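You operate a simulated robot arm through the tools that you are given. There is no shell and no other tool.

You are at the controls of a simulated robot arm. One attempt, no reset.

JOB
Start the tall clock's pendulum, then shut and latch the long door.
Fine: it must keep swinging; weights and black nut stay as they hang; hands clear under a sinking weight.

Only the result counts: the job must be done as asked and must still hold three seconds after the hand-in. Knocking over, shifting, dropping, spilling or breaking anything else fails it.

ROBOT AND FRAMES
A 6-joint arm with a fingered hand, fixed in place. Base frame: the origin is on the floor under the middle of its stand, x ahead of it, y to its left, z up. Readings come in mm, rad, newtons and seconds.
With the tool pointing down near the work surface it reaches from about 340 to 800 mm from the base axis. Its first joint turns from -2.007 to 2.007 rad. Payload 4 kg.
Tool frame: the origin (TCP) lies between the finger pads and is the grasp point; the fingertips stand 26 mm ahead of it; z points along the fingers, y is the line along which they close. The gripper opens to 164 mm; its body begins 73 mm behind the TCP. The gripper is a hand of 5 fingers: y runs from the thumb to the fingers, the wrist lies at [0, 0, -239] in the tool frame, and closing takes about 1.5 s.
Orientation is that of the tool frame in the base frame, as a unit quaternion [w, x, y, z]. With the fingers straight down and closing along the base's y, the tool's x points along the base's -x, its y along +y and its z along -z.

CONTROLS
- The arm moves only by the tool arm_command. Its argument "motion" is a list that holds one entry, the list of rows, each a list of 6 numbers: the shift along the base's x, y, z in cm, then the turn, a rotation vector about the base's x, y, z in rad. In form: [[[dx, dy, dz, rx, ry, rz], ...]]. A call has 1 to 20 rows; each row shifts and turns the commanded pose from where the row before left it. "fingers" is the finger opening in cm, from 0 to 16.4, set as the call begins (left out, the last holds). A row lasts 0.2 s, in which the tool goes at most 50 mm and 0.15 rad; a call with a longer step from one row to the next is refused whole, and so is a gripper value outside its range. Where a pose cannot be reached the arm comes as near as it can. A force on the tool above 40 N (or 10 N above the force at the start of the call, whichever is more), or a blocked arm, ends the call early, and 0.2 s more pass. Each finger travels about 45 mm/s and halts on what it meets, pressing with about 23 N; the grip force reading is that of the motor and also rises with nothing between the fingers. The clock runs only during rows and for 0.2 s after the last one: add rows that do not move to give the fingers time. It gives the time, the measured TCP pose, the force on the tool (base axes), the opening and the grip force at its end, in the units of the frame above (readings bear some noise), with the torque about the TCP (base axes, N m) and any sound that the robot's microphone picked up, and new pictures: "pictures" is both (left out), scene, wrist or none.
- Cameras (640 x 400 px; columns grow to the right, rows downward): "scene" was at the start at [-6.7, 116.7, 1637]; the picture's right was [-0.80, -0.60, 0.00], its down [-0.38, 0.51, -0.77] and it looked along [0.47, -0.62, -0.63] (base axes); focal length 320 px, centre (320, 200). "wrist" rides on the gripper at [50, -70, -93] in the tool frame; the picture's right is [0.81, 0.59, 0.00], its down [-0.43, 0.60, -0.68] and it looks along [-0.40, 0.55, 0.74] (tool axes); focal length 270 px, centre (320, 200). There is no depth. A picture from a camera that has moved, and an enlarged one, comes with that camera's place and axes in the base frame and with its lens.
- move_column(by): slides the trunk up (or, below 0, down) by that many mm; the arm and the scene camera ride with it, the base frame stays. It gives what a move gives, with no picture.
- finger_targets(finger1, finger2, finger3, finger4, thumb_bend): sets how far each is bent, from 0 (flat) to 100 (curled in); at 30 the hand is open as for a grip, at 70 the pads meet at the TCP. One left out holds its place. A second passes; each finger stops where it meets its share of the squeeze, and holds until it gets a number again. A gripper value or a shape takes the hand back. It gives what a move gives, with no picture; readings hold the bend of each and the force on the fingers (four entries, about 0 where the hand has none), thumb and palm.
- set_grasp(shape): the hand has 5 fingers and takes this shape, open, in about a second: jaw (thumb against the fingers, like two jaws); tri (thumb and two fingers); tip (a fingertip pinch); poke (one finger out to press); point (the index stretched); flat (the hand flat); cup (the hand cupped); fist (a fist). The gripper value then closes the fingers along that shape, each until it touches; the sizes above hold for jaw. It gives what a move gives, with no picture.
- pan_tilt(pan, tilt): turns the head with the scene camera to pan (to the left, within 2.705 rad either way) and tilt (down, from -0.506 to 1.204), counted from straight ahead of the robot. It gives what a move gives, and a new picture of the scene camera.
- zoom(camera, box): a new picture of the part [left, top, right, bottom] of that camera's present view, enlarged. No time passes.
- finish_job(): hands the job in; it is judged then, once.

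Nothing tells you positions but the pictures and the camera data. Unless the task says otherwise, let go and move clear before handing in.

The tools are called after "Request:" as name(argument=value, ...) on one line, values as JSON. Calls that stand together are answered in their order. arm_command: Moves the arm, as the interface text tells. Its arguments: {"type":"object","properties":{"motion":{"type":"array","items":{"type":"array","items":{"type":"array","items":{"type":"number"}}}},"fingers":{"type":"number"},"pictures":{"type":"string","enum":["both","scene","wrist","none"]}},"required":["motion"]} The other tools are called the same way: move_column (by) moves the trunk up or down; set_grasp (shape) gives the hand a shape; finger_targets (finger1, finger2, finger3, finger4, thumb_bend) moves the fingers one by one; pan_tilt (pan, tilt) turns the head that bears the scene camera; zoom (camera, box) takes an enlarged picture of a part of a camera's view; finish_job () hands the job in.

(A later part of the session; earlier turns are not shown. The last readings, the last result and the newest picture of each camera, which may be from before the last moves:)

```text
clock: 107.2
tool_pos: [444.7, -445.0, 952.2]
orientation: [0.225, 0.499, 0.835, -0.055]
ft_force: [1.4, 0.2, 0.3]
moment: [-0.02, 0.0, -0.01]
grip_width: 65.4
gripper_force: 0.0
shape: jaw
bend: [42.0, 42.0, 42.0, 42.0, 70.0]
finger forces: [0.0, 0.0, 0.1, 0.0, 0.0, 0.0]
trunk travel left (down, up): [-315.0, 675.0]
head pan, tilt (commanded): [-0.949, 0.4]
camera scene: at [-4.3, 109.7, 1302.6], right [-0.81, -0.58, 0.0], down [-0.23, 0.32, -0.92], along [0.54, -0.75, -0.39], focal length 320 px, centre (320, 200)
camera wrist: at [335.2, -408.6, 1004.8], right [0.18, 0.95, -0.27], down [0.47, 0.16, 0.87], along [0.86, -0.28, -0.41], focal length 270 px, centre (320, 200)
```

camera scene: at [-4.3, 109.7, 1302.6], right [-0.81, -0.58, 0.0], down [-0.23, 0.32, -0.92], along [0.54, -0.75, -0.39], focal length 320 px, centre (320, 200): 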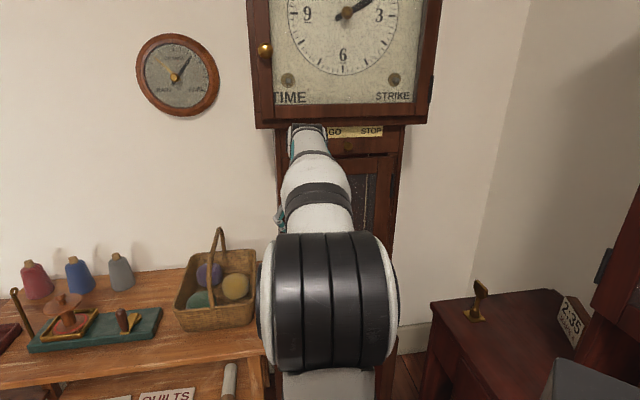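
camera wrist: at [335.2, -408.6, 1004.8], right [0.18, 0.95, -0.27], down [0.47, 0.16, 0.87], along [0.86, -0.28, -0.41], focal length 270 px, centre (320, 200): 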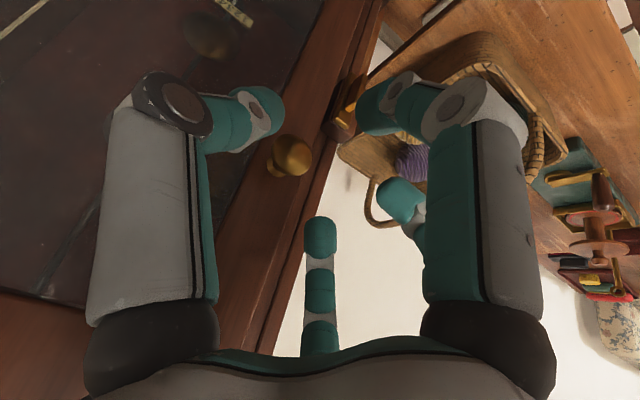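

The knob now sits between the thumb and the fingers in the view. I'll advance toward it along the line of sight, watching the forces.

Request:
arm_command(motion=[[[0.8, -0.8, -1.2, 0, 0, 0], [0.8, -0.8, -1.2, 0, 0, 0], [0.8, -0.8, -1.2, 0, 0, 0]]], pictures="wrist")

```text
clock: 108.0
tool_pos: [469.8, -471.8, 915.8]
orientation: [0.225, 0.499, 0.835, -0.056]
ft_force: [-0.8, 0.7, -0.1]
moment: [-0.02, -0.01, -0.02]
grip_width: 65.2
gripper_force: 0.1
shape: jaw
bend: [42.0, 42.0, 42.0, 43.0, 70.0]
finger forces: [0.0, 0.0, 0.0, 0.8, 0.0, 0.1]
trunk travel left (down, up): [-315.0, 675.0]
head pan, tilt (commanded): [-0.949, 0.4]
camera wrist: at [359.7, -434.8, 968.0], right [0.18, 0.95, -0.27], down [0.47, 0.16, 0.87], along [0.86, -0.28, -0.41], focal length 270 px, centre (320, 200)
```

wrist: 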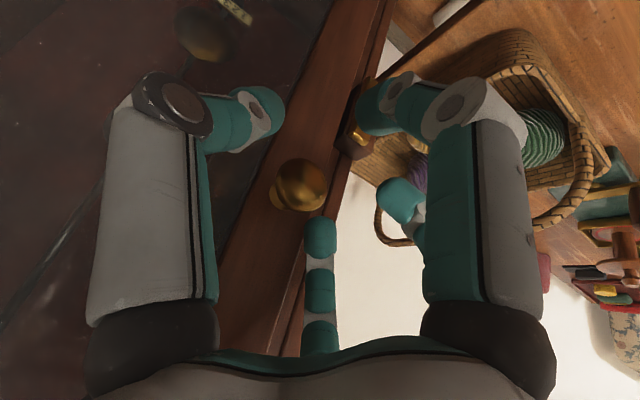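

Finger 4 is just grazing the door. I'll ease back a touch, curl that finger away and continue.

Request:
arm_command(motion=[[[-1.0, 1.0, 0.8, 0, 0, 0]]], pictures="none")

Request:
finger_targets(finger1=42, finger2=42, finger3=42, finger4=100, thumb_bend=65)

Request:
arm_command(motion=[[[0.8, -0.8, -0.8, 0, 0, 0], [0.8, -0.8, -0.8, 0, 0, 0]]], pictures="wrist")

```text
clock: 108.3
tool_pos: [460.8, -461.0, 922.7]
orientation: [0.225, 0.499, 0.835, -0.056]
ft_force: [0.0, -0.4, -0.2]
moment: [0.0, 0.0, 0.0]
grip_width: 65.3
gripper_force: 0.2
shape: jaw
bend: [42.0, 42.0, 42.0, 42.0, 70.0]
finger forces: [0.0, 0.0, 0.1, 0.1, 0.1, 0.1]
trunk travel left (down, up): [-315.0, 675.0]
head pan, tilt (commanded): [-0.949, 0.4]
```

```text
clock: 109.3
tool_pos: [459.0, -461.5, 925.0]
orientation: [0.226, 0.5, 0.834, -0.057]
ft_force: [-6.5, -8.2, 9.7]
moment: [-0.48, 0.07, -0.21]
grip_width: 47.7
gripper_force: 7.8
shape: fingers
bend: [42.0, 42.0, 42.0, 60.0, 65.0]
finger forces: [0.0, 0.0, 0.0, 14.6, 0.1, 0.0]
trunk travel left (down, up): [-315.0, 675.0]
head pan, tilt (commanded): [-0.949, 0.4]
```

```text
clock: 110.0
tool_pos: [474.5, -477.4, 905.3]
orientation: [0.222, 0.499, 0.836, -0.054]
ft_force: [-9.9, -4.2, -0.1]
moment: [-0.07, 0.2, -0.14]
grip_width: 47.5
gripper_force: 6.6
shape: fingers
bend: [42.0, 42.0, 44.0, 63.0, 65.0]
finger forces: [0.0, 0.1, 2.3, 10.9, 0.0, 0.1]
trunk travel left (down, up): [-315.0, 675.0]
head pan, tilt (commanded): [-0.949, 0.4]
camera wrist: at [364.5, -439.9, 958.7], right [0.18, 0.95, -0.27], down [0.47, 0.16, 0.87], along [0.86, -0.28, -0.42], focal length 270 px, centre (320, 200)
```

wrist: 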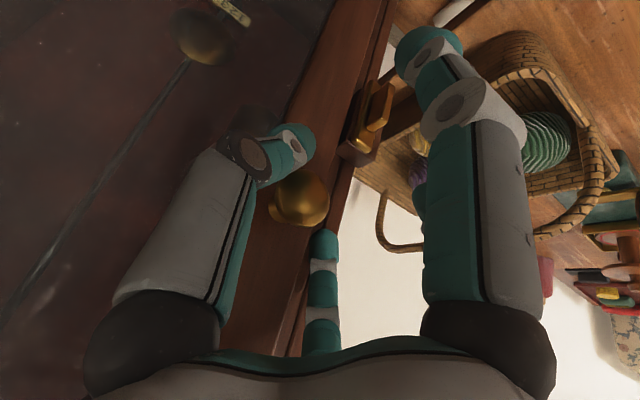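

Finger 4 is already resting on the knob's side. I'll close the thumb and the other fingers onto the knob.

Request:
finger_targets(finger1=75, finger2=75, finger3=75, finger4=75, thumb_bend=85)

Request:
arm_command(motion=[[[0, 0, 0, 0, 0, 0]]], pictures="wrist")

```text
clock: 111.0
tool_pos: [475.5, -477.4, 904.1]
orientation: [0.221, 0.5, 0.835, -0.054]
ft_force: [-13.5, -5.9, -23.2]
moment: [0.2, 0.22, -0.14]
grip_width: 0.0
gripper_force: 27.2
shape: fingers
bend: [68.0, 67.0, 53.0, 64.0, 74.0]
finger forces: [0.1, 5.1, 5.3, 11.3, 33.7, 0.0]
trunk travel left (down, up): [-315.0, 675.0]
head pan, tilt (commanded): [-0.949, 0.4]
```

```text
clock: 111.3
tool_pos: [475.2, -477.4, 905.2]
orientation: [0.221, 0.5, 0.836, -0.055]
ft_force: [-14.2, -3.8, -27.4]
moment: [0.29, 0.27, -0.13]
grip_width: 0.0
gripper_force: 28.4
shape: fingers
bend: [67.0, 67.0, 53.0, 64.0, 73.0]
finger forces: [0.0, 5.2, 5.0, 11.5, 35.5, 0.0]
trunk travel left (down, up): [-315.0, 675.0]
head pan, tilt (commanded): [-0.949, 0.4]
camera wrist: at [365.6, -441.3, 957.8], right [0.18, 0.95, -0.27], down [0.47, 0.15, 0.87], along [0.86, -0.28, -0.42], focal length 270 px, centre (320, 200)
```

wrist: 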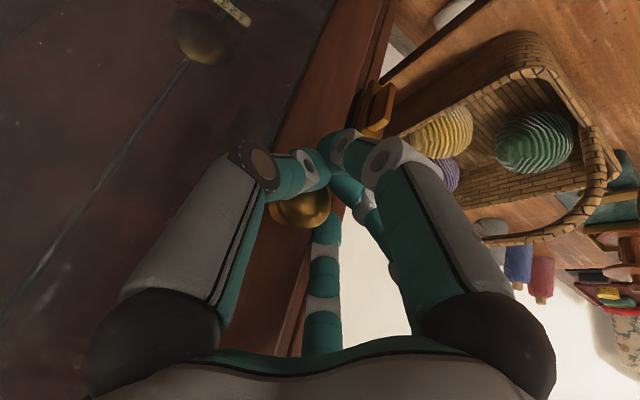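

The knob is caged between the thumb and fingers. I'll pull gently toward the robot and see whether the door follows.

Request:
arm_command(motion=[[[-0.5, 0.5, 0, 0, 0, 0], [-0.5, 0.5, 0, 0, 0, 0], [-0.5, 0.5, 0, 0, 0, 0]]], pictures="both")

```text
clock: 112.2
tool_pos: [460.2, -464.4, 904.4]
orientation: [0.222, 0.501, 0.835, -0.055]
ft_force: [-10.1, -15.2, -29.5]
moment: [0.15, 0.2, 0.01]
grip_width: 0.0
gripper_force: 30.3
shape: fingers
bend: [67.0, 68.0, 53.0, 63.0, 72.0]
finger forces: [0.0, 6.4, 6.3, 12.6, 35.5, 0.0]
trunk travel left (down, up): [-315.0, 675.0]
head pan, tilt (commanded): [-0.949, 0.4]
camera scene: at [-3.3, 106.2, 1302.8], right [-0.81, -0.58, 0.0], down [-0.23, 0.32, -0.92], along [0.54, -0.75, -0.39], focal length 320 px, centre (320, 200)
camera wrist: at [350.4, -428.4, 958.4], right [0.18, 0.95, -0.27], down [0.47, 0.16, 0.87], along [0.86, -0.28, -0.42], focal length 270 px, centre (320, 200)
```

scene: 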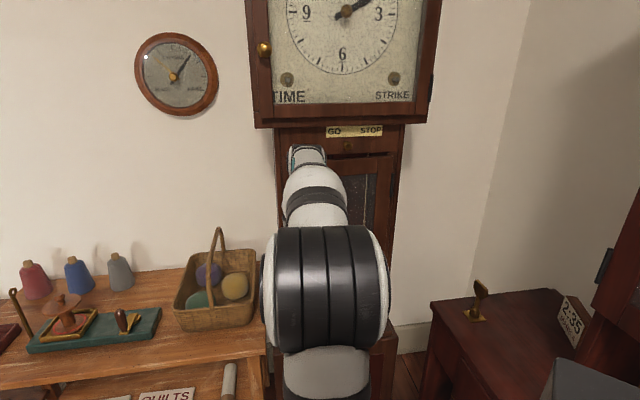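
wrist: 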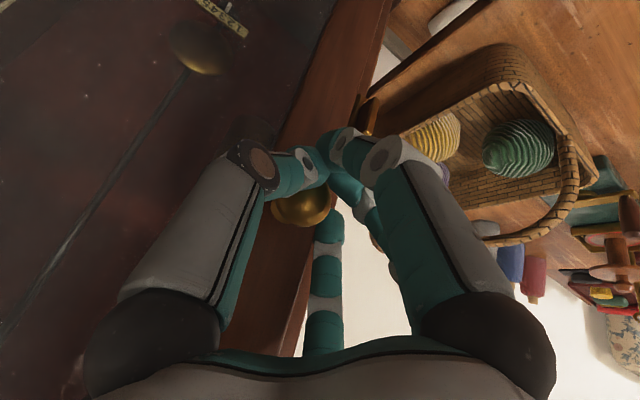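

The door is following the knob. I'll keep pulling along its hinge arc, pivot at the right.

Request:
arm_command(motion=[[[-1.15, 0.49, 0, 0, 0, 0.04], [-1.15, 0.49, 0, 0, 0, 0.04], [-0.99, 0.43, 0, 0, 0, 0.04], [-0.99, 0.43, 0, 0, 0, 0.04], [-1.05, 0.36, 0, 0, 0, 0.04], [-1.05, 0.36, 0, 0, 0, 0.04]]], pictures="both")

```text
clock: 113.5
tool_pos: [399.0, -437.2, 904.5]
orientation: [0.228, 0.396, 0.889, -0.027]
ft_force: [-1.8, -8.1, -26.7]
moment: [0.2, 0.18, 0.12]
grip_width: 0.0
gripper_force: 28.1
shape: fingers
bend: [67.0, 68.0, 53.0, 64.0, 73.0]
finger forces: [0.0, 6.9, 7.2, 10.3, 31.2, 0.1]
trunk travel left (down, up): [-315.0, 675.0]
head pan, tilt (commanded): [-0.949, 0.4]
camera scene: at [-3.0, 107.3, 1302.8], right [-0.81, -0.58, 0.0], down [-0.23, 0.32, -0.92], along [0.54, -0.75, -0.39], focal length 320 px, centre (320, 200)
camera wrist: at [283.5, -428.5, 958.1], right [-0.05, 0.96, -0.27], down [0.42, 0.26, 0.87], along [0.91, -0.07, -0.42], focal length 270 px, centre (320, 200)
```

scene: 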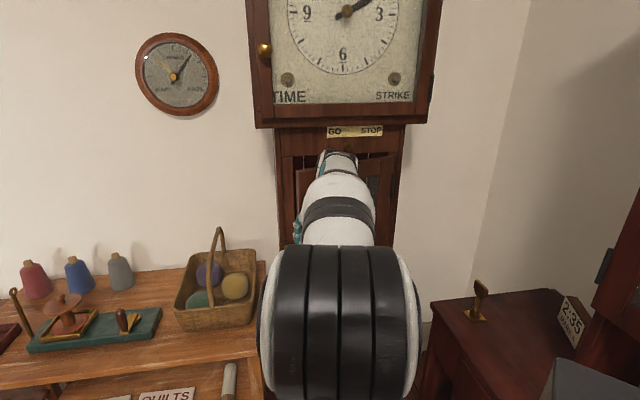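
wrist: 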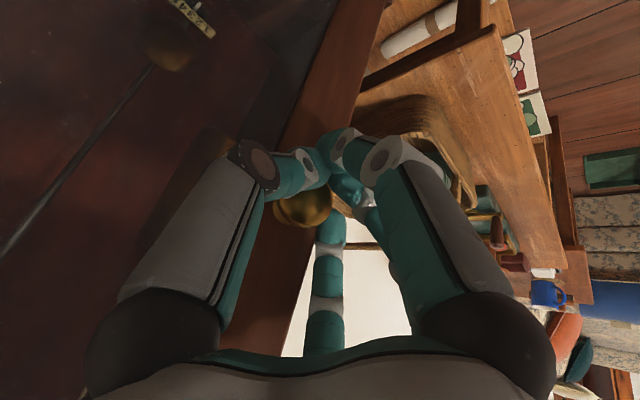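

The door is open about 20°. I'll continue along the arc.

Request:
arm_command(motion=[[[-1.06, 0.25, 0, 0, 0, 0.03], [-1.06, 0.25, 0, 0, 0, 0.03], [-1.09, 0.17, 0, 0, 0, 0.03], [-1.09, 0.17, 0, 0, 0, 0.03], [-1.09, 0.07, 0, 0, 0, 0.03], [-1.09, 0.07, 0, 0, 0, 0.03]]], pictures="both")

```text
clock: 115.0
tool_pos: [334.2, -427.2, 905.7]
orientation: [0.229, 0.314, 0.922, -0.006]
ft_force: [-0.1, -1.8, -30.7]
moment: [0.25, 0.34, 0.29]
grip_width: 0.0
gripper_force: 27.0
shape: fingers
bend: [67.0, 67.0, 53.0, 64.0, 73.0]
finger forces: [0.0, 7.7, 10.1, 9.1, 27.7, 0.0]
trunk travel left (down, up): [-315.0, 675.0]
head pan, tilt (commanded): [-0.949, 0.4]
camera scene: at [-2.7, 107.9, 1302.7], right [-0.81, -0.58, 0.0], down [-0.23, 0.32, -0.92], along [0.54, -0.75, -0.39], focal length 320 px, centre (320, 200)
camera wrist: at [218.4, -439.4, 959.0], right [-0.22, 0.94, -0.27], down [0.36, 0.33, 0.87], along [0.9, 0.1, -0.42], focal length 270 px, centre (320, 200)
```

scene: 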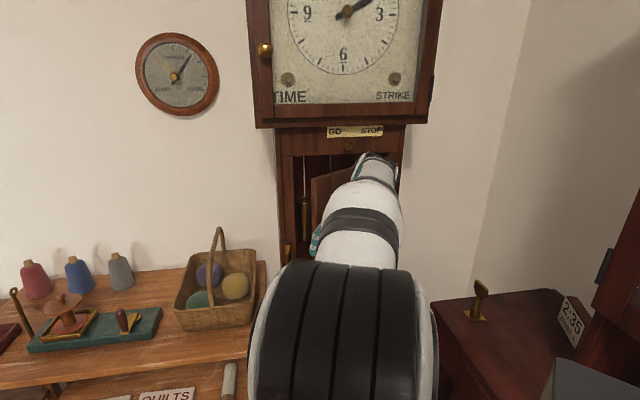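
wrist: 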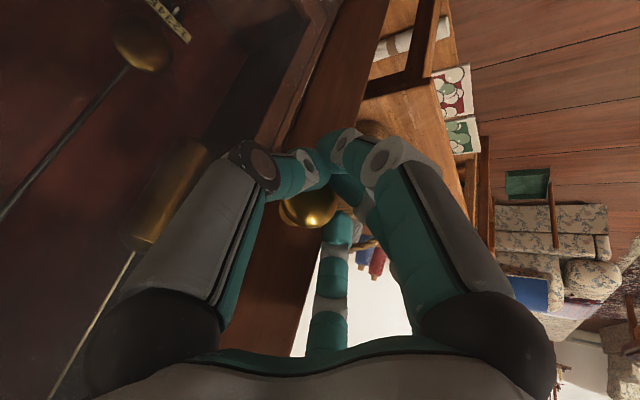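

The door is open about 35° and a brass weight shows in the opening. I'll continue pulling to open it further.

Request:
arm_command(motion=[[[-1.1, -0.03, 0, 0, 0, 0.03], [-1.1, -0.03, 0, 0, 0, 0.03], [-1.45, -0.22, 0, 0, 0, 0.04], [-1.45, -0.22, 0, 0, 0, 0.04], [-1.45, -0.22, 0, 0, 0, 0.04]]], pictures="both")

```text
clock: 116.2
tool_pos: [267.9, -434.7, 907.2]
orientation: [0.231, 0.229, 0.946, 0.013]
ft_force: [1.7, -1.2, -24.6]
moment: [-0.02, 0.31, 0.45]
grip_width: 0.4
gripper_force: 26.9
shape: fingers
bend: [67.0, 67.0, 53.0, 64.0, 73.0]
finger forces: [0.0, 9.8, 13.0, 7.8, 23.3, 0.0]
trunk travel left (down, up): [-315.0, 675.0]
head pan, tilt (commanded): [-0.949, 0.4]
camera scene: at [-3.2, 108.3, 1302.7], right [-0.81, -0.58, 0.0], down [-0.23, 0.32, -0.92], along [0.54, -0.75, -0.39], focal length 320 px, centre (320, 200)
camera wrist: at [156.1, -466.4, 959.9], right [-0.39, 0.88, -0.27], down [0.3, 0.4, 0.87], along [0.87, 0.25, -0.41], focal length 270 px, centre (320, 200)
```

scene: 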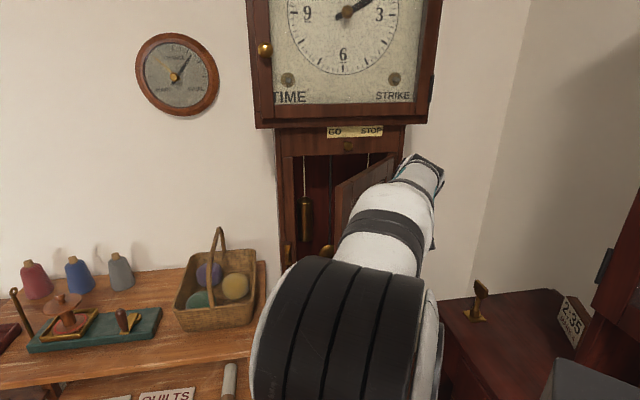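
wrist: 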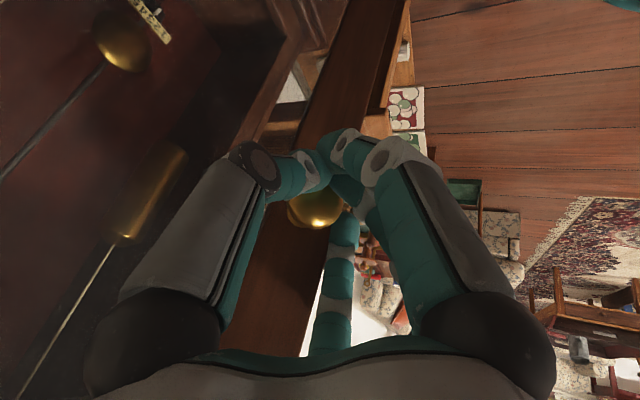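

About 50° now, with no strain. I'll continue to roughly 70° so the opening is wide.

Request:
arm_command(motion=[[[-1.39, -0.47, 0, 0, 0, 0.05], [-1.39, -0.47, 0, 0, 0, 0.05], [-1.39, -0.47, 0, 0, 0, 0.05], [-1.29, -0.7, 0, 0, 0, 0.05], [-1.29, -0.7, 0, 0, 0, 0.05], [-1.29, -0.7, 0, 0, 0, 0.05]]], pictures="both")

```text
clock: 117.5
tool_pos: [197.4, -464.7, 881.1]
orientation: [0.227, 0.088, 0.969, 0.042]
ft_force: [-1.0, 3.1, 7.9]
moment: [0.14, -0.14, 0.11]
grip_width: 1.0
gripper_force: 6.7
shape: fingers
bend: [73.0, 66.0, 57.0, 74.0, 82.0]
finger forces: [0.0, 0.1, 11.8, 0.0, 0.0, 0.0]
out of reach, approached as far as the arm can: row 5, 6
trunk travel left (down, up): [-315.0, 675.0]
head pan, tilt (commanded): [-0.949, 0.4]
camera scene: at [-4.6, 110.4, 1302.8], right [-0.81, -0.58, 0.0], down [-0.23, 0.32, -0.92], along [0.54, -0.75, -0.39], focal length 320 px, centre (320, 200)
camera wrist: at [100.7, -526.4, 934.8], right [-0.62, 0.73, -0.28], down [0.17, 0.47, 0.86], along [0.76, 0.49, -0.42], focal length 270 px, centre (320, 200)
```

scene: 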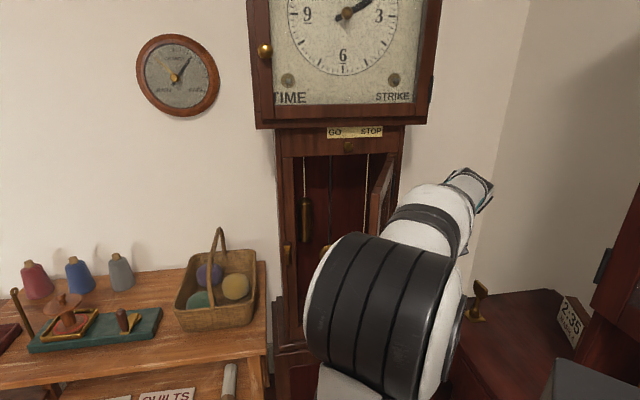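
wrist: 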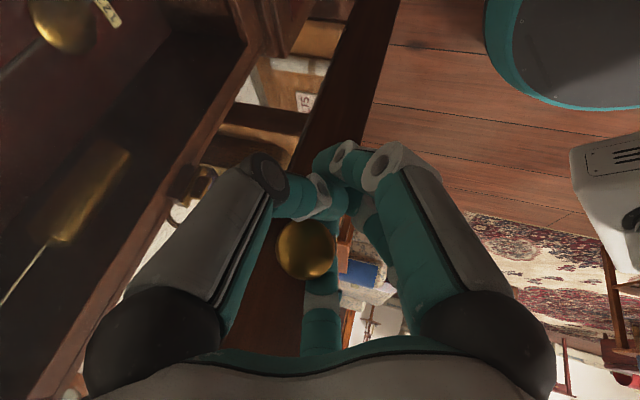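

The door is about 70° open and the case is wide open to view. I'll open the fingers to let go of the knob and lift away.

Request:
arm_command(motion=[[[0, 0, 0, 0, 0, 0], [0, 0, 0, 0, 0, 0], [0, 0, 0, 0, 0, 0], [0, 0, 0, 0, 0, 0], [0, 0, 0, 0, 0, 0], [0, 0, 0, 0, 0, 0]]], fingers=11, pictures="both")

```text
clock: 119.0
tool_pos: [197.8, -464.6, 879.4]
orientation: [0.226, 0.087, 0.969, 0.044]
ft_force: [-0.1, -0.7, 0.5]
moment: [0.01, 0.04, 0.0]
grip_width: 109.4
gripper_force: 0.0
shape: jaw
bend: [31.0, 31.0, 31.0, 31.0, 70.0]
finger forces: [0.0, 0.0, 0.0, 0.0, 0.0, 0.0]
trunk travel left (down, up): [-315.0, 675.0]
head pan, tilt (commanded): [-0.949, 0.4]
camera scene: at [-4.3, 109.7, 1302.6], right [-0.81, -0.58, 0.0], down [-0.23, 0.32, -0.92], along [0.54, -0.75, -0.39], focal length 320 px, centre (320, 200)
camera wrist: at [101.2, -526.5, 932.9], right [-0.63, 0.73, -0.28], down [0.17, 0.47, 0.87], along [0.76, 0.5, -0.42], focal length 270 px, centre (320, 200)
```

scene: 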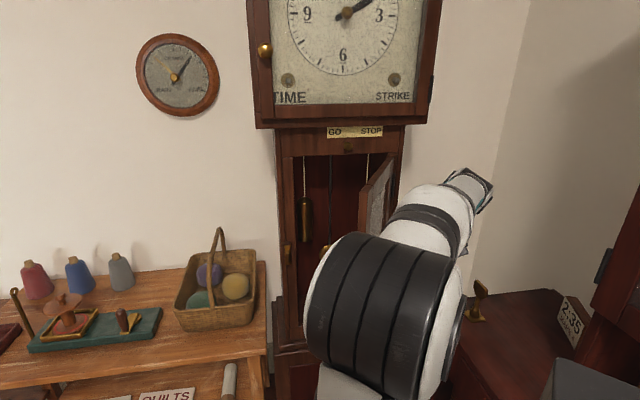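
wrist: 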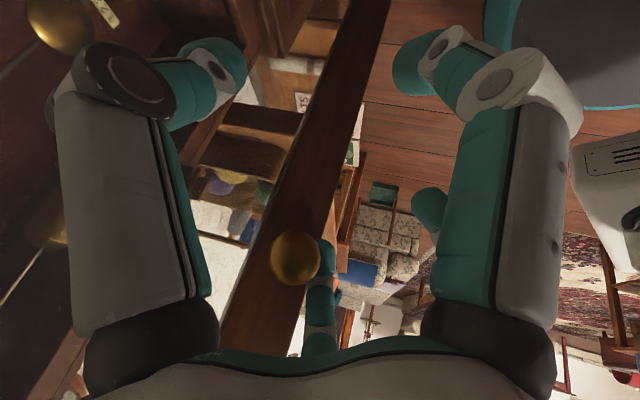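

The fingers are open around the knob. I'll back away up along the hand's axis, then swing left to the front of the opening.

Request:
arm_command(motion=[[[-0.8, -0.3, 2.4, 0, 0, 0], [-0.8, -0.3, 2.4, 0, 0, 0], [-0.8, -0.3, 2.4, 0, 0, 0], [-0.4, -0.2, 2.4, 0, 0, 0]]], pictures="both")

```text
clock: 120.0
tool_pos: [201.8, -462.0, 881.3]
orientation: [0.226, 0.087, 0.969, 0.044]
ft_force: [0.1, -0.2, -0.1]
moment: [0.01, -0.02, 0.0]
grip_width: 109.4
gripper_force: 0.0
shape: jaw
bend: [31.0, 31.0, 31.0, 31.0, 70.0]
finger forces: [0.0, 0.1, 0.2, 0.0, 0.0, 0.0]
out of reach, approached as far as the arm can: row 1, 2, 3, 4
trunk travel left (down, up): [-315.0, 675.0]
head pan, tilt (commanded): [-0.949, 0.4]
camera scene: at [-4.3, 109.7, 1302.6], right [-0.81, -0.58, 0.0], down [-0.23, 0.32, -0.92], along [0.54, -0.75, -0.39], focal length 320 px, centre (320, 200)
camera wrist: at [104.4, -524.5, 933.7], right [-0.63, 0.73, -0.27], down [0.17, 0.47, 0.87], along [0.76, 0.5, -0.42], focal length 270 px, centre (320, 200)
```

scene: 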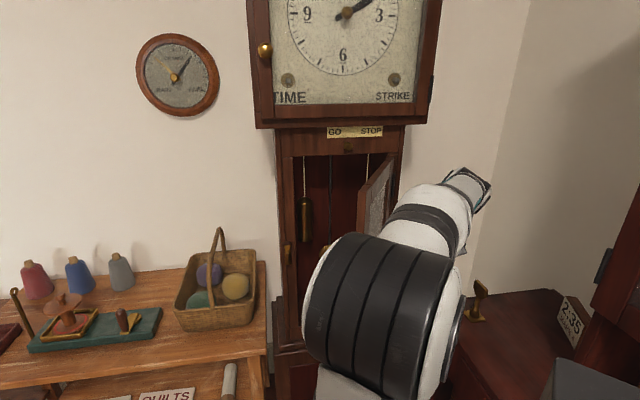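
wrist: 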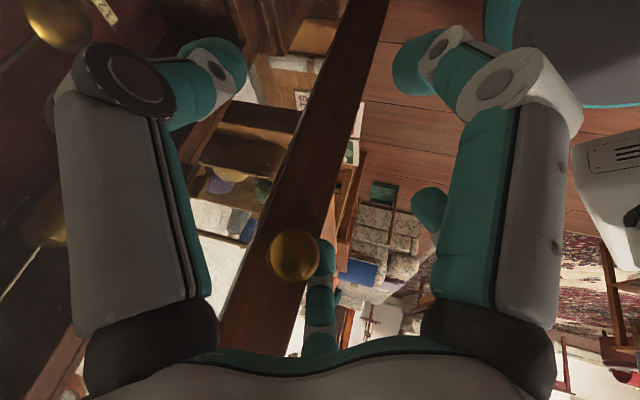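

The arm can't rise here because of the inner limit, but the space away from the door's front face is free. I'll move off in that direction.

Request:
arm_command(motion=[[[-1.0, -0.8, 0, 0, 0, 0], [-1.0, -0.8, 0, 0, 0, 0], [-1.0, -0.8, 0, 0, 0, 0], [-1.0, -0.8, 0, 0, 0, 0]]], pictures="both")

```text
clock: 121.0
tool_pos: [183.3, -486.1, 867.0]
orientation: [0.224, 0.09, 0.969, 0.046]
ft_force: [-3.7, 11.1, 9.8]
moment: [-0.07, -0.38, 0.63]
grip_width: 110.4
gripper_force: 0.0
shape: jaw
bend: [31.0, 31.0, 24.0, 31.0, 70.0]
finger forces: [0.0, 0.0, 19.1, 0.0, 0.0, 0.0]
out of reach, approached as far as the arm can: row 1, 2, 3, 4
trunk travel left (down, up): [-315.0, 675.0]
head pan, tilt (commanded): [-0.949, 0.4]
camera scene: at [-5.1, 111.8, 1302.6], right [-0.81, -0.58, 0.0], down [-0.23, 0.32, -0.92], along [0.54, -0.75, -0.39], focal length 320 px, centre (320, 200)
camera wrist: at [86.0, -548.7, 920.2], right [-0.62, 0.73, -0.27], down [0.17, 0.47, 0.87], along [0.76, 0.5, -0.42], focal length 270 px, centre (320, 200)
```

scene: 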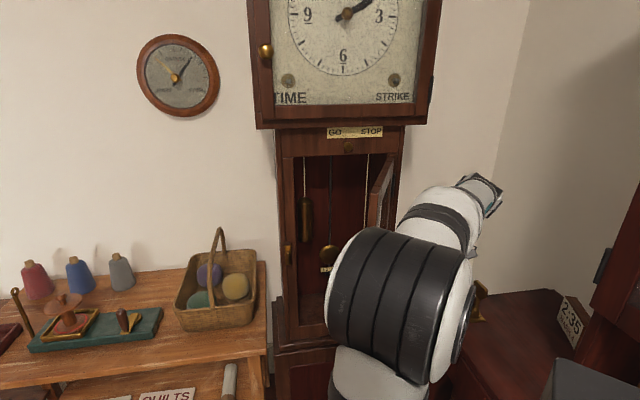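
wrist: 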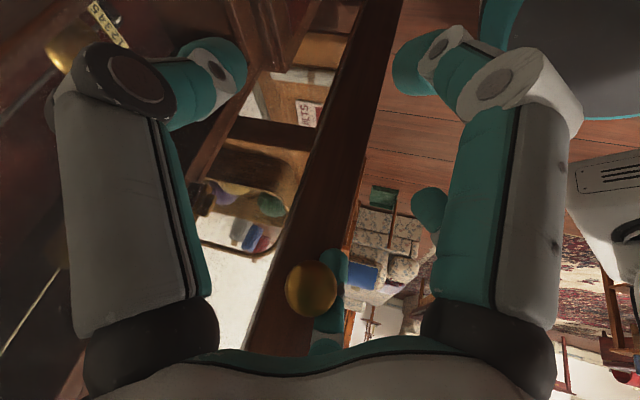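

Finger 3 has hooked the knob, and the door has swung a little wider, with the bob now visible in the head view. I'll use that hook to pull the door further round.

Request:
arm_command(motion=[[[-0.6, -1.2, 0, 0, 0, 0], [-0.6, -1.2, 0, 0, 0, 0], [-0.6, -1.2, 0, 0, 0, 0], [-0.6, -1.2, 0, 0, 0, 0]]], pictures="both")

```text
clock: 121.5
tool_pos: [182.5, -499.0, 863.7]
orientation: [0.224, 0.085, 0.97, 0.048]
ft_force: [-11.8, 28.5, 11.8]
moment: [-0.49, -0.72, 1.73]
grip_width: 111.6
gripper_force: 0.0
shape: jaw
bend: [31.0, 31.0, 18.0, 31.0, 70.0]
finger forces: [0.0, 0.1, 37.6, 0.0, 0.0, 0.1]
out of reach, approached as far as the arm can: row 1, 2
trunk travel left (down, up): [-315.0, 675.0]
head pan, tilt (commanded): [-0.949, 0.4]
stopped in row 2: the force on the tool passed its limit at 47 N (the readings are from after the stop); the commanded pose is now the measured one
camera scene: at [-5.9, 113.6, 1302.3], right [-0.81, -0.58, 0.0], down [-0.23, 0.31, -0.92], along [0.54, -0.75, -0.39], focal length 320 px, centre (320, 200)
camera wrist: at [86.1, -562.1, 916.6], right [-0.63, 0.73, -0.27], down [0.17, 0.46, 0.87], along [0.76, 0.51, -0.42], focal length 270 px, centre (320, 200)
```

scene: 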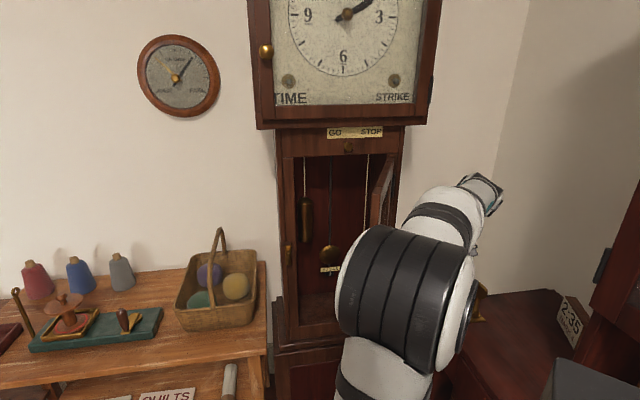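
wrist: 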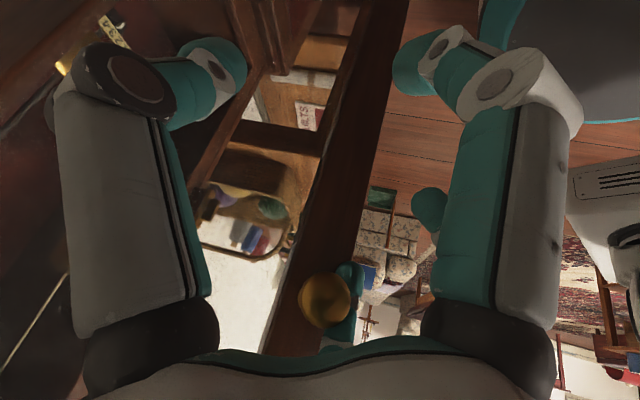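

Pressing sideways on the knob isn't useful. I'll relieve it, then raise the trunk so the fingers slide up off the knob.

Request:
arm_command(motion=[[[0, 0.8, 0, 0, 0, 0], [0, 0.8, 0, 0, 0, 0]]], pictures="wrist")

Request:
move_column(by=60)

```text
clock: 122.1
tool_pos: [186.2, -486.4, 862.6]
orientation: [0.223, 0.089, 0.969, 0.048]
ft_force: [-4.2, 9.4, 13.2]
moment: [0.3, -0.52, 0.64]
grip_width: 111.0
gripper_force: 0.0
shape: jaw
bend: [31.0, 31.0, 21.0, 31.0, 70.0]
finger forces: [0.1, 0.1, 20.9, 0.1, 0.0, 0.0]
trunk travel left (down, up): [-315.0, 675.0]
head pan, tilt (commanded): [-0.949, 0.4]
camera wrist: at [88.3, -548.7, 915.9], right [-0.63, 0.73, -0.27], down [0.17, 0.46, 0.87], along [0.76, 0.5, -0.42], focal length 270 px, centre (320, 200)
```

wrist: 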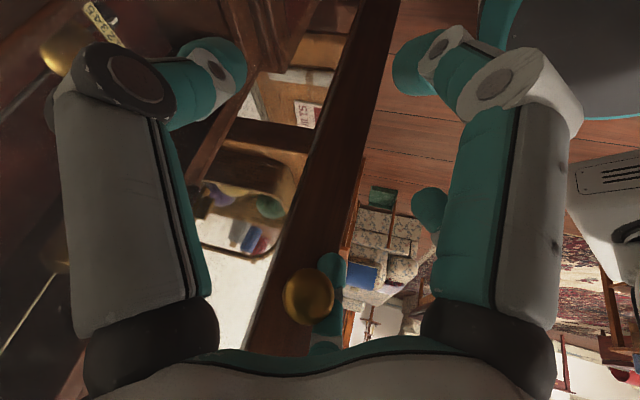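

```text
clock: 123.1
tool_pos: [184.9, -487.0, 921.2]
orientation: [0.222, 0.09, 0.97, 0.048]
ft_force: [-0.2, 0.5, -0.7]
moment: [0.0, 0.02, 0.02]
grip_width: 109.7
gripper_force: 0.0
shape: jaw
bend: [31.0, 31.0, 30.0, 31.0, 70.0]
finger forces: [0.0, 0.1, 0.0, 0.0, 0.0, 0.0]
trunk travel left (down, up): [-375.0, 615.0]
head pan, tilt (commanded): [-0.949, 0.4]
```

The fingers are free of the knob, with zero force. I'll check the view.

Request:
arm_command(motion=[[[0, 0, 0, 0, 0, 0]]], pictures="both")

Request:
zoom(camera="scene", box=[265, 120, 425, 340])

```text
clock: 123.5
tool_pos: [185.1, -486.5, 921.9]
orientation: [0.222, 0.089, 0.97, 0.049]
ft_force: [-0.5, -0.7, -0.3]
moment: [-0.02, -0.02, 0.02]
grip_width: 110.2
gripper_force: 0.0
shape: jaw
bend: [31.0, 31.0, 30.0, 31.0, 70.0]
finger forces: [0.1, 0.1, 0.0, 0.0, 0.0, 0.1]
trunk travel left (down, up): [-375.0, 615.0]
head pan, tilt (commanded): [-0.949, 0.4]
camera scene: at [-4.3, 109.7, 1362.6], right [-0.81, -0.58, 0.0], down [-0.23, 0.32, -0.92], along [0.54, -0.75, -0.39], focal length 320 px, centre (320, 200)
camera wrist: at [88.4, -549.3, 974.6], right [-0.63, 0.73, -0.26], down [0.18, 0.46, 0.87], along [0.76, 0.5, -0.42], focal length 270 px, centre (320, 200)
```

scene: 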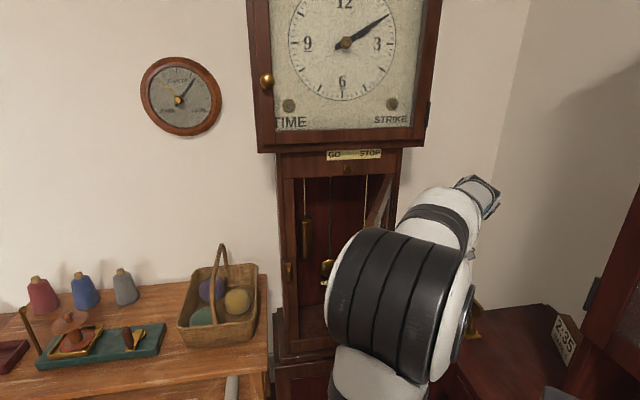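
wrist: 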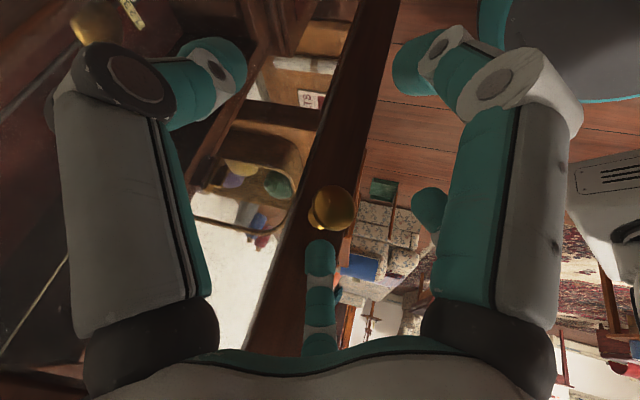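

```text
1.82 times, centred on (345, 230) of scene
camera zoom: at [-4.3, 109.7, 1362.6], right [-0.81, -0.58, 0.0], down [-0.23, 0.32, -0.92], along [0.54, -0.75, -0.39], focal length 582 px, centre (274, 146)
```

zoom: 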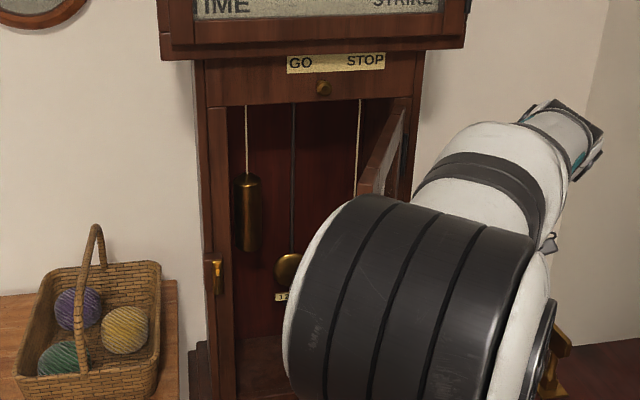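

The case interior, left weight, bob and upright latch bar are all visible now. I'll raise the trunk so the hand clears the door's top, then close the hand and swing over to the front-left.

Request:
move_column(by=320)

Request:
arm_command(motion=[[[0, 0, 0, 0, 0, 0], [0, 0, 0, 0, 0, 0], [0, 0, 0, 0, 0, 0], [0, 0, 0, 0, 0, 0], [0, 0, 0, 0, 0, 0]]], fingers=0, pictures="wrist")

```text
clock: 126.7
tool_pos: [184.9, -486.0, 1241.8]
orientation: [0.222, 0.089, 0.97, 0.049]
ft_force: [0.3, -0.6, 0.1]
moment: [0.0, 0.01, -0.01]
grip_width: 109.7
gripper_force: 0.1
shape: jaw
bend: [31.0, 31.0, 30.0, 31.0, 70.0]
finger forces: [0.0, 0.0, 0.0, 0.1, 0.0, 0.0]
trunk travel left (down, up): [-695.0, 295.0]
head pan, tilt (commanded): [-0.949, 0.4]
```

```text
clock: 127.9
tool_pos: [185.2, -485.7, 1240.9]
orientation: [0.221, 0.09, 0.97, 0.049]
ft_force: [0.1, -0.3, 0.6]
moment: [0.02, 0.03, -0.03]
grip_width: 3.6
gripper_force: 0.1
shape: jaw
bend: [67.0, 67.0, 67.0, 67.0, 70.0]
finger forces: [0.0, 0.0, 0.1, 0.1, 0.1, 0.0]
trunk travel left (down, up): [-695.0, 295.0]
head pan, tilt (commanded): [-0.949, 0.4]
camera wrist: at [88.4, -549.3, 1294.7], right [-0.63, 0.73, -0.26], down [0.18, 0.46, 0.87], along [0.76, 0.5, -0.42], focal length 270 px, centre (320, 200)
```

wrist: 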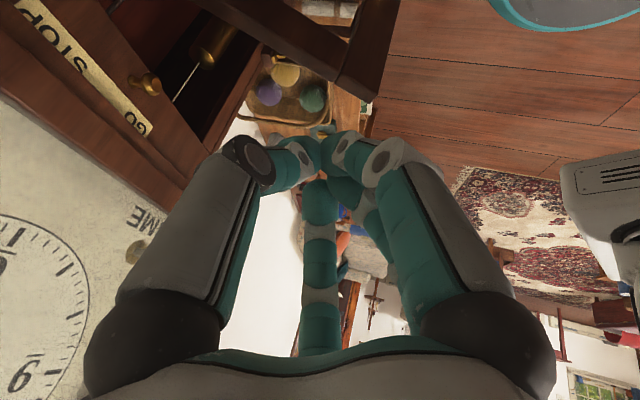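

The hand is above the door top. From here I have a close look at the GO/STOP plate and knob, so I'll zoom in.

Request:
zoom(camera="wrist", box=[0, 0, 240, 150])

```text
2.67 times, centred on (120, 75) of wrist
camera zoom: at [88.4, -549.3, 1294.7], right [-0.63, 0.73, -0.26], down [0.18, 0.46, 0.87], along [0.76, 0.5, -0.42], focal length 721 px, centre (853, 533)
```

zoom: 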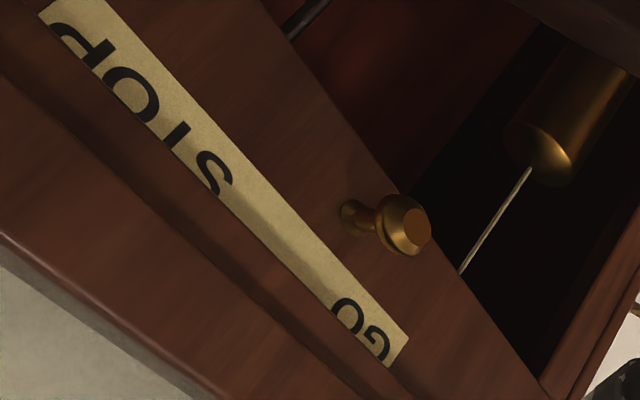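

The knob sits on the rail nearer to GO. I'll leave it and test the pendulum itself. Now I'll swing over the door to the front-left of the opening.

Request:
arm_command(motion=[[[2.45, 0.25, 0, 0, 0, -0.109], [2.45, 0.25, 0, 0, 0, -0.109], [2.45, 0.25, 0, 0, 0, -0.109], [2.45, 0.25, 0, 0, 0, -0.109], [2.45, 0.25, 0, 0, 0, -0.109], [2.45, 0.25, 0, 0, 0, -0.109], [2.45, 0.25, 0, 0, 0, -0.109], [2.45, 0.25, 0, 0, 0, -0.109]]], pictures="both")

```text
clock: 129.7
tool_pos: [381.5, -463.7, 1243.3]
orientation: [0.222, 0.491, 0.841, -0.05]
ft_force: [0.4, -0.5, -0.3]
moment: [0.0, 0.02, 0.0]
grip_width: 0.4
gripper_force: 22.8
shape: jaw
bend: [70.0, 70.0, 70.0, 70.0, 70.0]
finger forces: [0.0, 0.1, 0.0, 0.0, 0.0, 0.0]
trunk travel left (down, up): [-695.0, 295.0]
head pan, tilt (commanded): [-0.949, 0.4]
camera scene: at [-3.6, 109.8, 1682.6], right [-0.81, -0.58, 0.0], down [-0.23, 0.32, -0.92], along [0.54, -0.75, -0.39], focal length 320 px, centre (320, 200)
camera wrist: at [270.0, -430.7, 1296.5], right [0.16, 0.95, -0.26], down [0.47, 0.16, 0.87], along [0.87, -0.26, -0.42], focal length 270 px, centre (320, 200)
```

scene: 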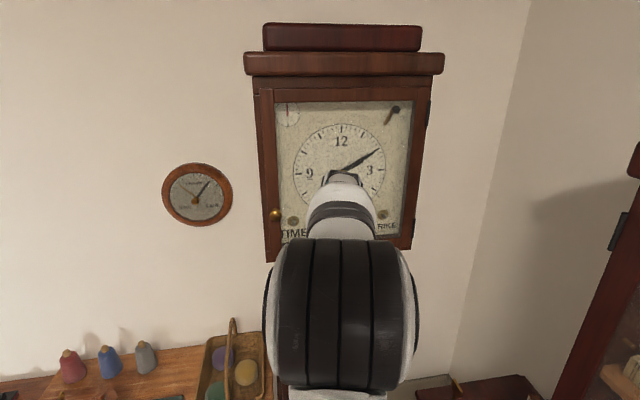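
wrist: 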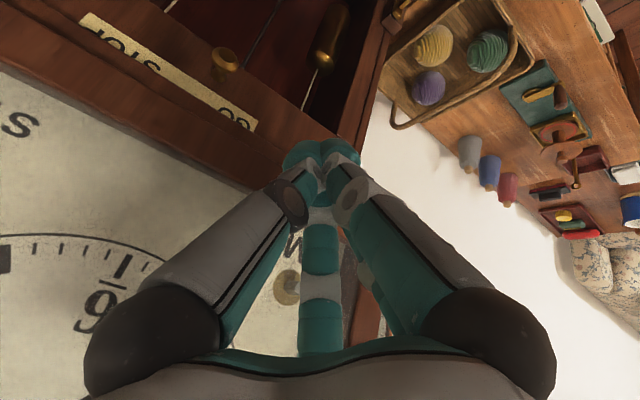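

Clear of the door, and the hand is in front of the clock. I'll lower the trunk back to working height, then roll the hand so the wrist camera tucks underneath and looks straight in.

Request:
move_column(by=-360)

Request:
arm_command(motion=[[[0.5, -0.5, 0, 0.0437, -0.0408, -0.1211], [0.5, -0.5, 0, 0.0437, -0.0408, -0.1211], [0.5, -0.5, 0, 0.0437, -0.0408, -0.1211], [0, 0, 0, 0.0437, -0.0408, -0.1211], [0, 0, 0, 0.0437, -0.0408, -0.1211], [0, 0, 0, 0.0437, -0.0408, -0.1211], [0, 0, 0, 0.0437, -0.0408, -0.1211]]], pictures="both")

```text
clock: 131.8
tool_pos: [380.6, -465.3, 1028.5]
orientation: [0.227, 0.488, 0.841, -0.053]
ft_force: [-0.6, 3.1, 8.9]
moment: [0.16, 1.0, -0.43]
grip_width: 0.1
gripper_force: 23.2
shape: jaw
bend: [70.0, 70.0, 70.0, 70.0, 70.0]
finger forces: [0.1, 0.1, 0.1, 0.0, 0.0, 0.0]
trunk travel left (down, up): [-471.0, 519.0]
head pan, tilt (commanded): [-0.949, 0.4]
stopped: the force on the tool passed its limit at 52 N (the readings are from after the stop); the commanded pose is now the measured one
```

```text
clock: 132.3
tool_pos: [387.6, -474.0, 1034.1]
orientation: [0.235, 0.556, 0.796, -0.039]
ft_force: [1.0, -3.2, 7.0]
moment: [0.46, 0.83, 0.31]
grip_width: 0.0
gripper_force: 23.0
shape: jaw
bend: [70.0, 70.0, 70.0, 70.0, 70.0]
finger forces: [0.0, 0.1, 0.0, 0.1, 0.0, 0.0]
trunk travel left (down, up): [-471.0, 519.0]
head pan, tilt (commanded): [-0.949, 0.4]
stopped in row 2: the force on the tool passed its limit at 53 N (the readings are from after the stop); the commanded pose is now the measured one
camera scene: at [-4.3, 109.8, 1458.7], right [-0.81, -0.58, 0.0], down [-0.23, 0.32, -0.92], along [0.54, -0.75, -0.39], focal length 320 px, centre (320, 200)
camera wrist: at [279.8, -425.7, 1080.3], right [0.31, 0.92, -0.22], down [0.43, 0.07, 0.9], along [0.85, -0.37, -0.38], focal length 270 px, centre (320, 200)
```

scene: 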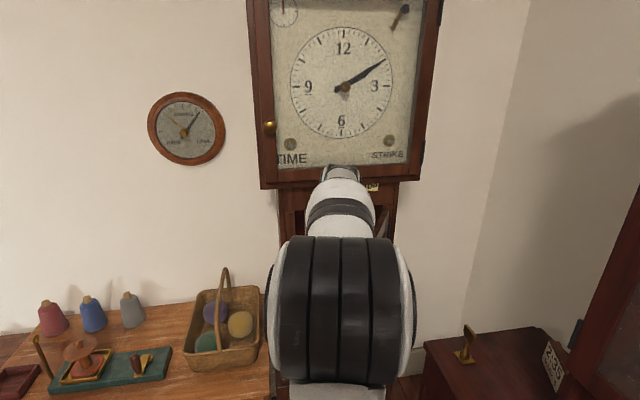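
wrist: 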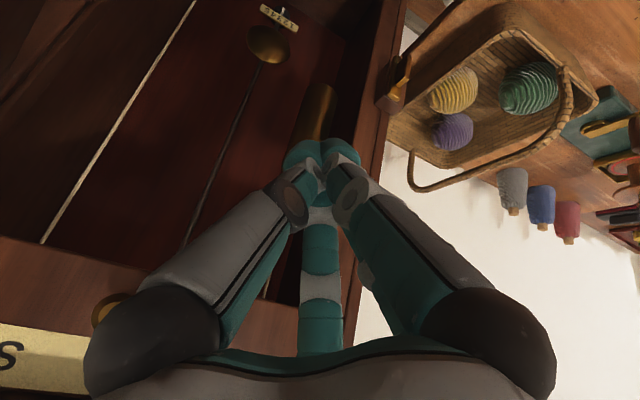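

Something stopped the descent. It is most likely the wrist-camera housing touching the top edge of the open door, since the door top works out at z of about 1073. I'll rise a little, shift left away from the door, and only then go down.

Request:
move_column(by=50)

Request:
arm_command(motion=[[[1.5, 1.5, 0, 0, 0, 0], [1.5, 1.5, 0, 0, 0, 0], [1.5, 1.5, 0, 0, 0, 0]]], pictures="both")

```text
clock: 133.2
tool_pos: [387.4, -474.1, 1081.7]
orientation: [0.235, 0.555, 0.797, -0.038]
ft_force: [-0.3, 0.9, 0.4]
moment: [0.02, 0.02, -0.02]
grip_width: 0.0
gripper_force: 22.7
shape: jaw
bend: [70.0, 70.0, 70.0, 70.0, 70.0]
finger forces: [0.0, 0.1, 0.0, 0.0, 0.1, 0.0]
trunk travel left (down, up): [-521.0, 469.0]
head pan, tilt (commanded): [-0.949, 0.4]
```

```text
clock: 134.0
tool_pos: [432.3, -428.4, 1081.1]
orientation: [0.234, 0.556, 0.797, -0.038]
ft_force: [0.0, 0.1, 0.9]
moment: [0.02, 0.0, -0.03]
grip_width: 0.2
gripper_force: 22.6
shape: jaw
bend: [70.0, 70.0, 70.0, 70.0, 70.0]
finger forces: [0.0, 0.1, 0.1, 0.0, 0.0, 0.0]
trunk travel left (down, up): [-521.0, 469.0]
head pan, tilt (commanded): [-0.949, 0.4]
camera scene: at [-4.2, 109.8, 1508.9], right [-0.81, -0.58, 0.0], down [-0.23, 0.32, -0.92], along [0.54, -0.75, -0.39], focal length 320 px, centre (320, 200)
camera wrist: at [324.8, -381.0, 1129.3], right [0.31, 0.92, -0.22], down [0.43, 0.07, 0.9], along [0.85, -0.38, -0.38], focal length 270 px, centre (320, 200)
```

scene: 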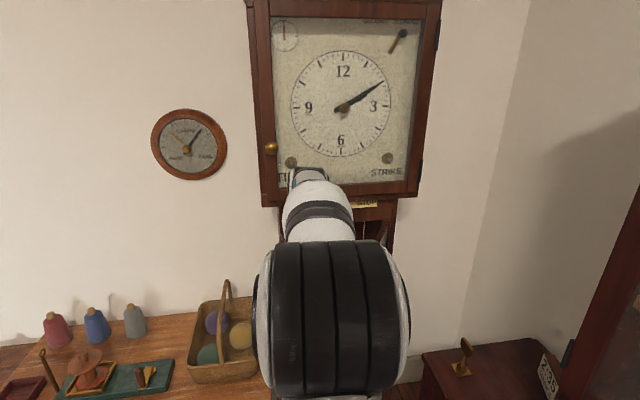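
wrist: 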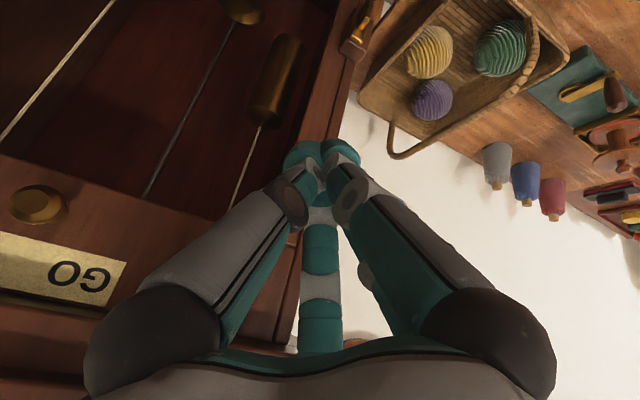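

The opening is in full view. I'll lower again on this line, with the camera housing now left of the door's free edge.

Request:
move_column(by=-190)

Request:
arm_command(motion=[[[0, 0, 0, 0.0437, -0.0408, -0.1211], [0, 0, 0, 0.0437, -0.0408, -0.1211], [0, 0, 0, 0.0437, -0.0408, -0.1211], [0, 0, 0, 0.0437, -0.0408, -0.1211], [0, 0, 0, 0.0437, -0.0408, -0.1211]]], pictures="both")

```text
clock: 136.1
tool_pos: [432.4, -429.2, 890.3]
orientation: [0.235, 0.556, 0.796, -0.039]
ft_force: [0.4, 0.5, 0.2]
moment: [-0.05, -0.02, 0.01]
grip_width: 0.0
gripper_force: 22.8
shape: jaw
bend: [70.0, 70.0, 70.0, 70.0, 70.0]
finger forces: [0.0, 0.0, 0.0, 0.0, 0.0, 0.0]
trunk travel left (down, up): [-331.0, 659.0]
head pan, tilt (commanded): [-0.949, 0.4]
```

```text
clock: 137.3
tool_pos: [432.7, -429.6, 891.8]
orientation: [0.231, 0.79, 0.566, 0.036]
ft_force: [0.2, -0.5, 0.1]
moment: [-0.01, -0.02, -0.02]
grip_width: 0.0
gripper_force: 23.5
shape: jaw
bend: [70.0, 70.0, 70.0, 70.0, 70.0]
finger forces: [0.0, 0.0, 0.0, 0.0, 0.0, 0.0]
trunk travel left (down, up): [-331.0, 659.0]
head pan, tilt (commanded): [-0.949, 0.4]
camera scene: at [-4.2, 109.7, 1319.0], right [-0.81, -0.58, 0.0], down [-0.23, 0.32, -0.92], along [0.54, -0.75, -0.39], focal length 320 px, centre (320, 200)
camera wrist: at [359.4, -334.5, 935.8], right [0.81, 0.59, 0.07], down [0.15, -0.33, 0.93], along [0.57, -0.74, -0.35], focal length 270 px, centre (320, 200)
```

scene: 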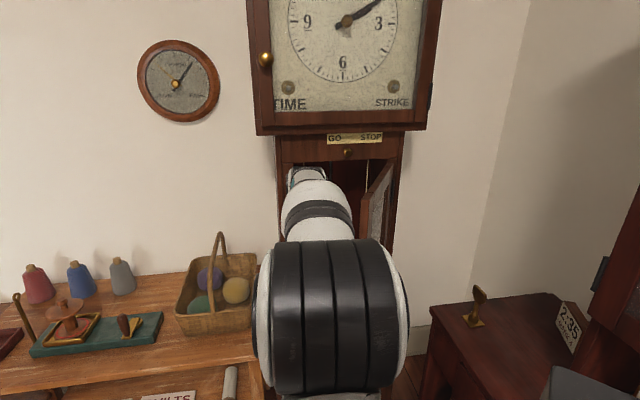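
wrist: 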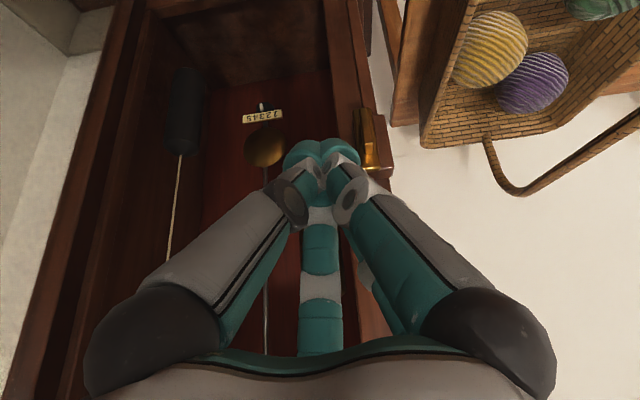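

This view is ideal: upside down but looking straight in, showing the bob, the scale plate, the dark right weight and the latch. The door has drifted to about 57°, so I'll lower slightly and sweep the hand right to push it wider from the inside.

Request:
arm_command(motion=[[[0, 0, -2.5, 0, 0, 0], [0, 0, -2.5, 0, 0, 0], [0, 0, -2.0, 0, 0, 0], [-1.5, -1.5, 0, 0, 0, 0], [-1.5, -1.5, 0, 0, 0, 0], [-1.5, -1.5, 0, 0, 0, 0]]], pictures="both")

```text
clock: 138.7
tool_pos: [388.5, -474.2, 820.9]
orientation: [0.23, 0.79, 0.567, 0.036]
ft_force: [0.0, -0.8, -0.8]
moment: [0.0, -0.03, 0.01]
grip_width: 0.2
gripper_force: 22.9
shape: jaw
bend: [70.0, 70.0, 70.0, 70.0, 70.0]
finger forces: [0.0, 0.0, 0.0, 0.0, 0.0, 0.0]
trunk travel left (down, up): [-331.0, 659.0]
head pan, tilt (commanded): [-0.949, 0.4]
camera scene: at [-4.2, 109.8, 1319.0], right [-0.81, -0.58, 0.0], down [-0.23, 0.32, -0.92], along [0.54, -0.75, -0.39], focal length 320 px, centre (320, 200)
camera wrist: at [315.5, -379.9, 865.2], right [0.8, 0.59, 0.07], down [0.16, -0.33, 0.93], along [0.57, -0.74, -0.35], focal length 270 px, centre (320, 200)
```

scene: 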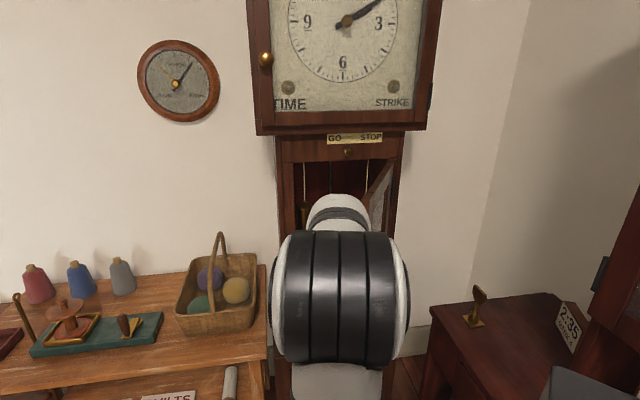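
wrist: 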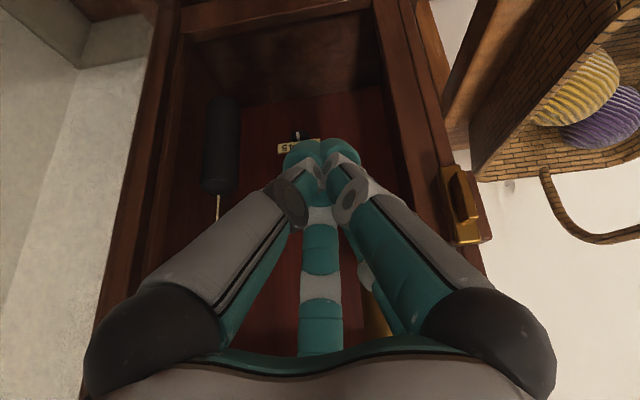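

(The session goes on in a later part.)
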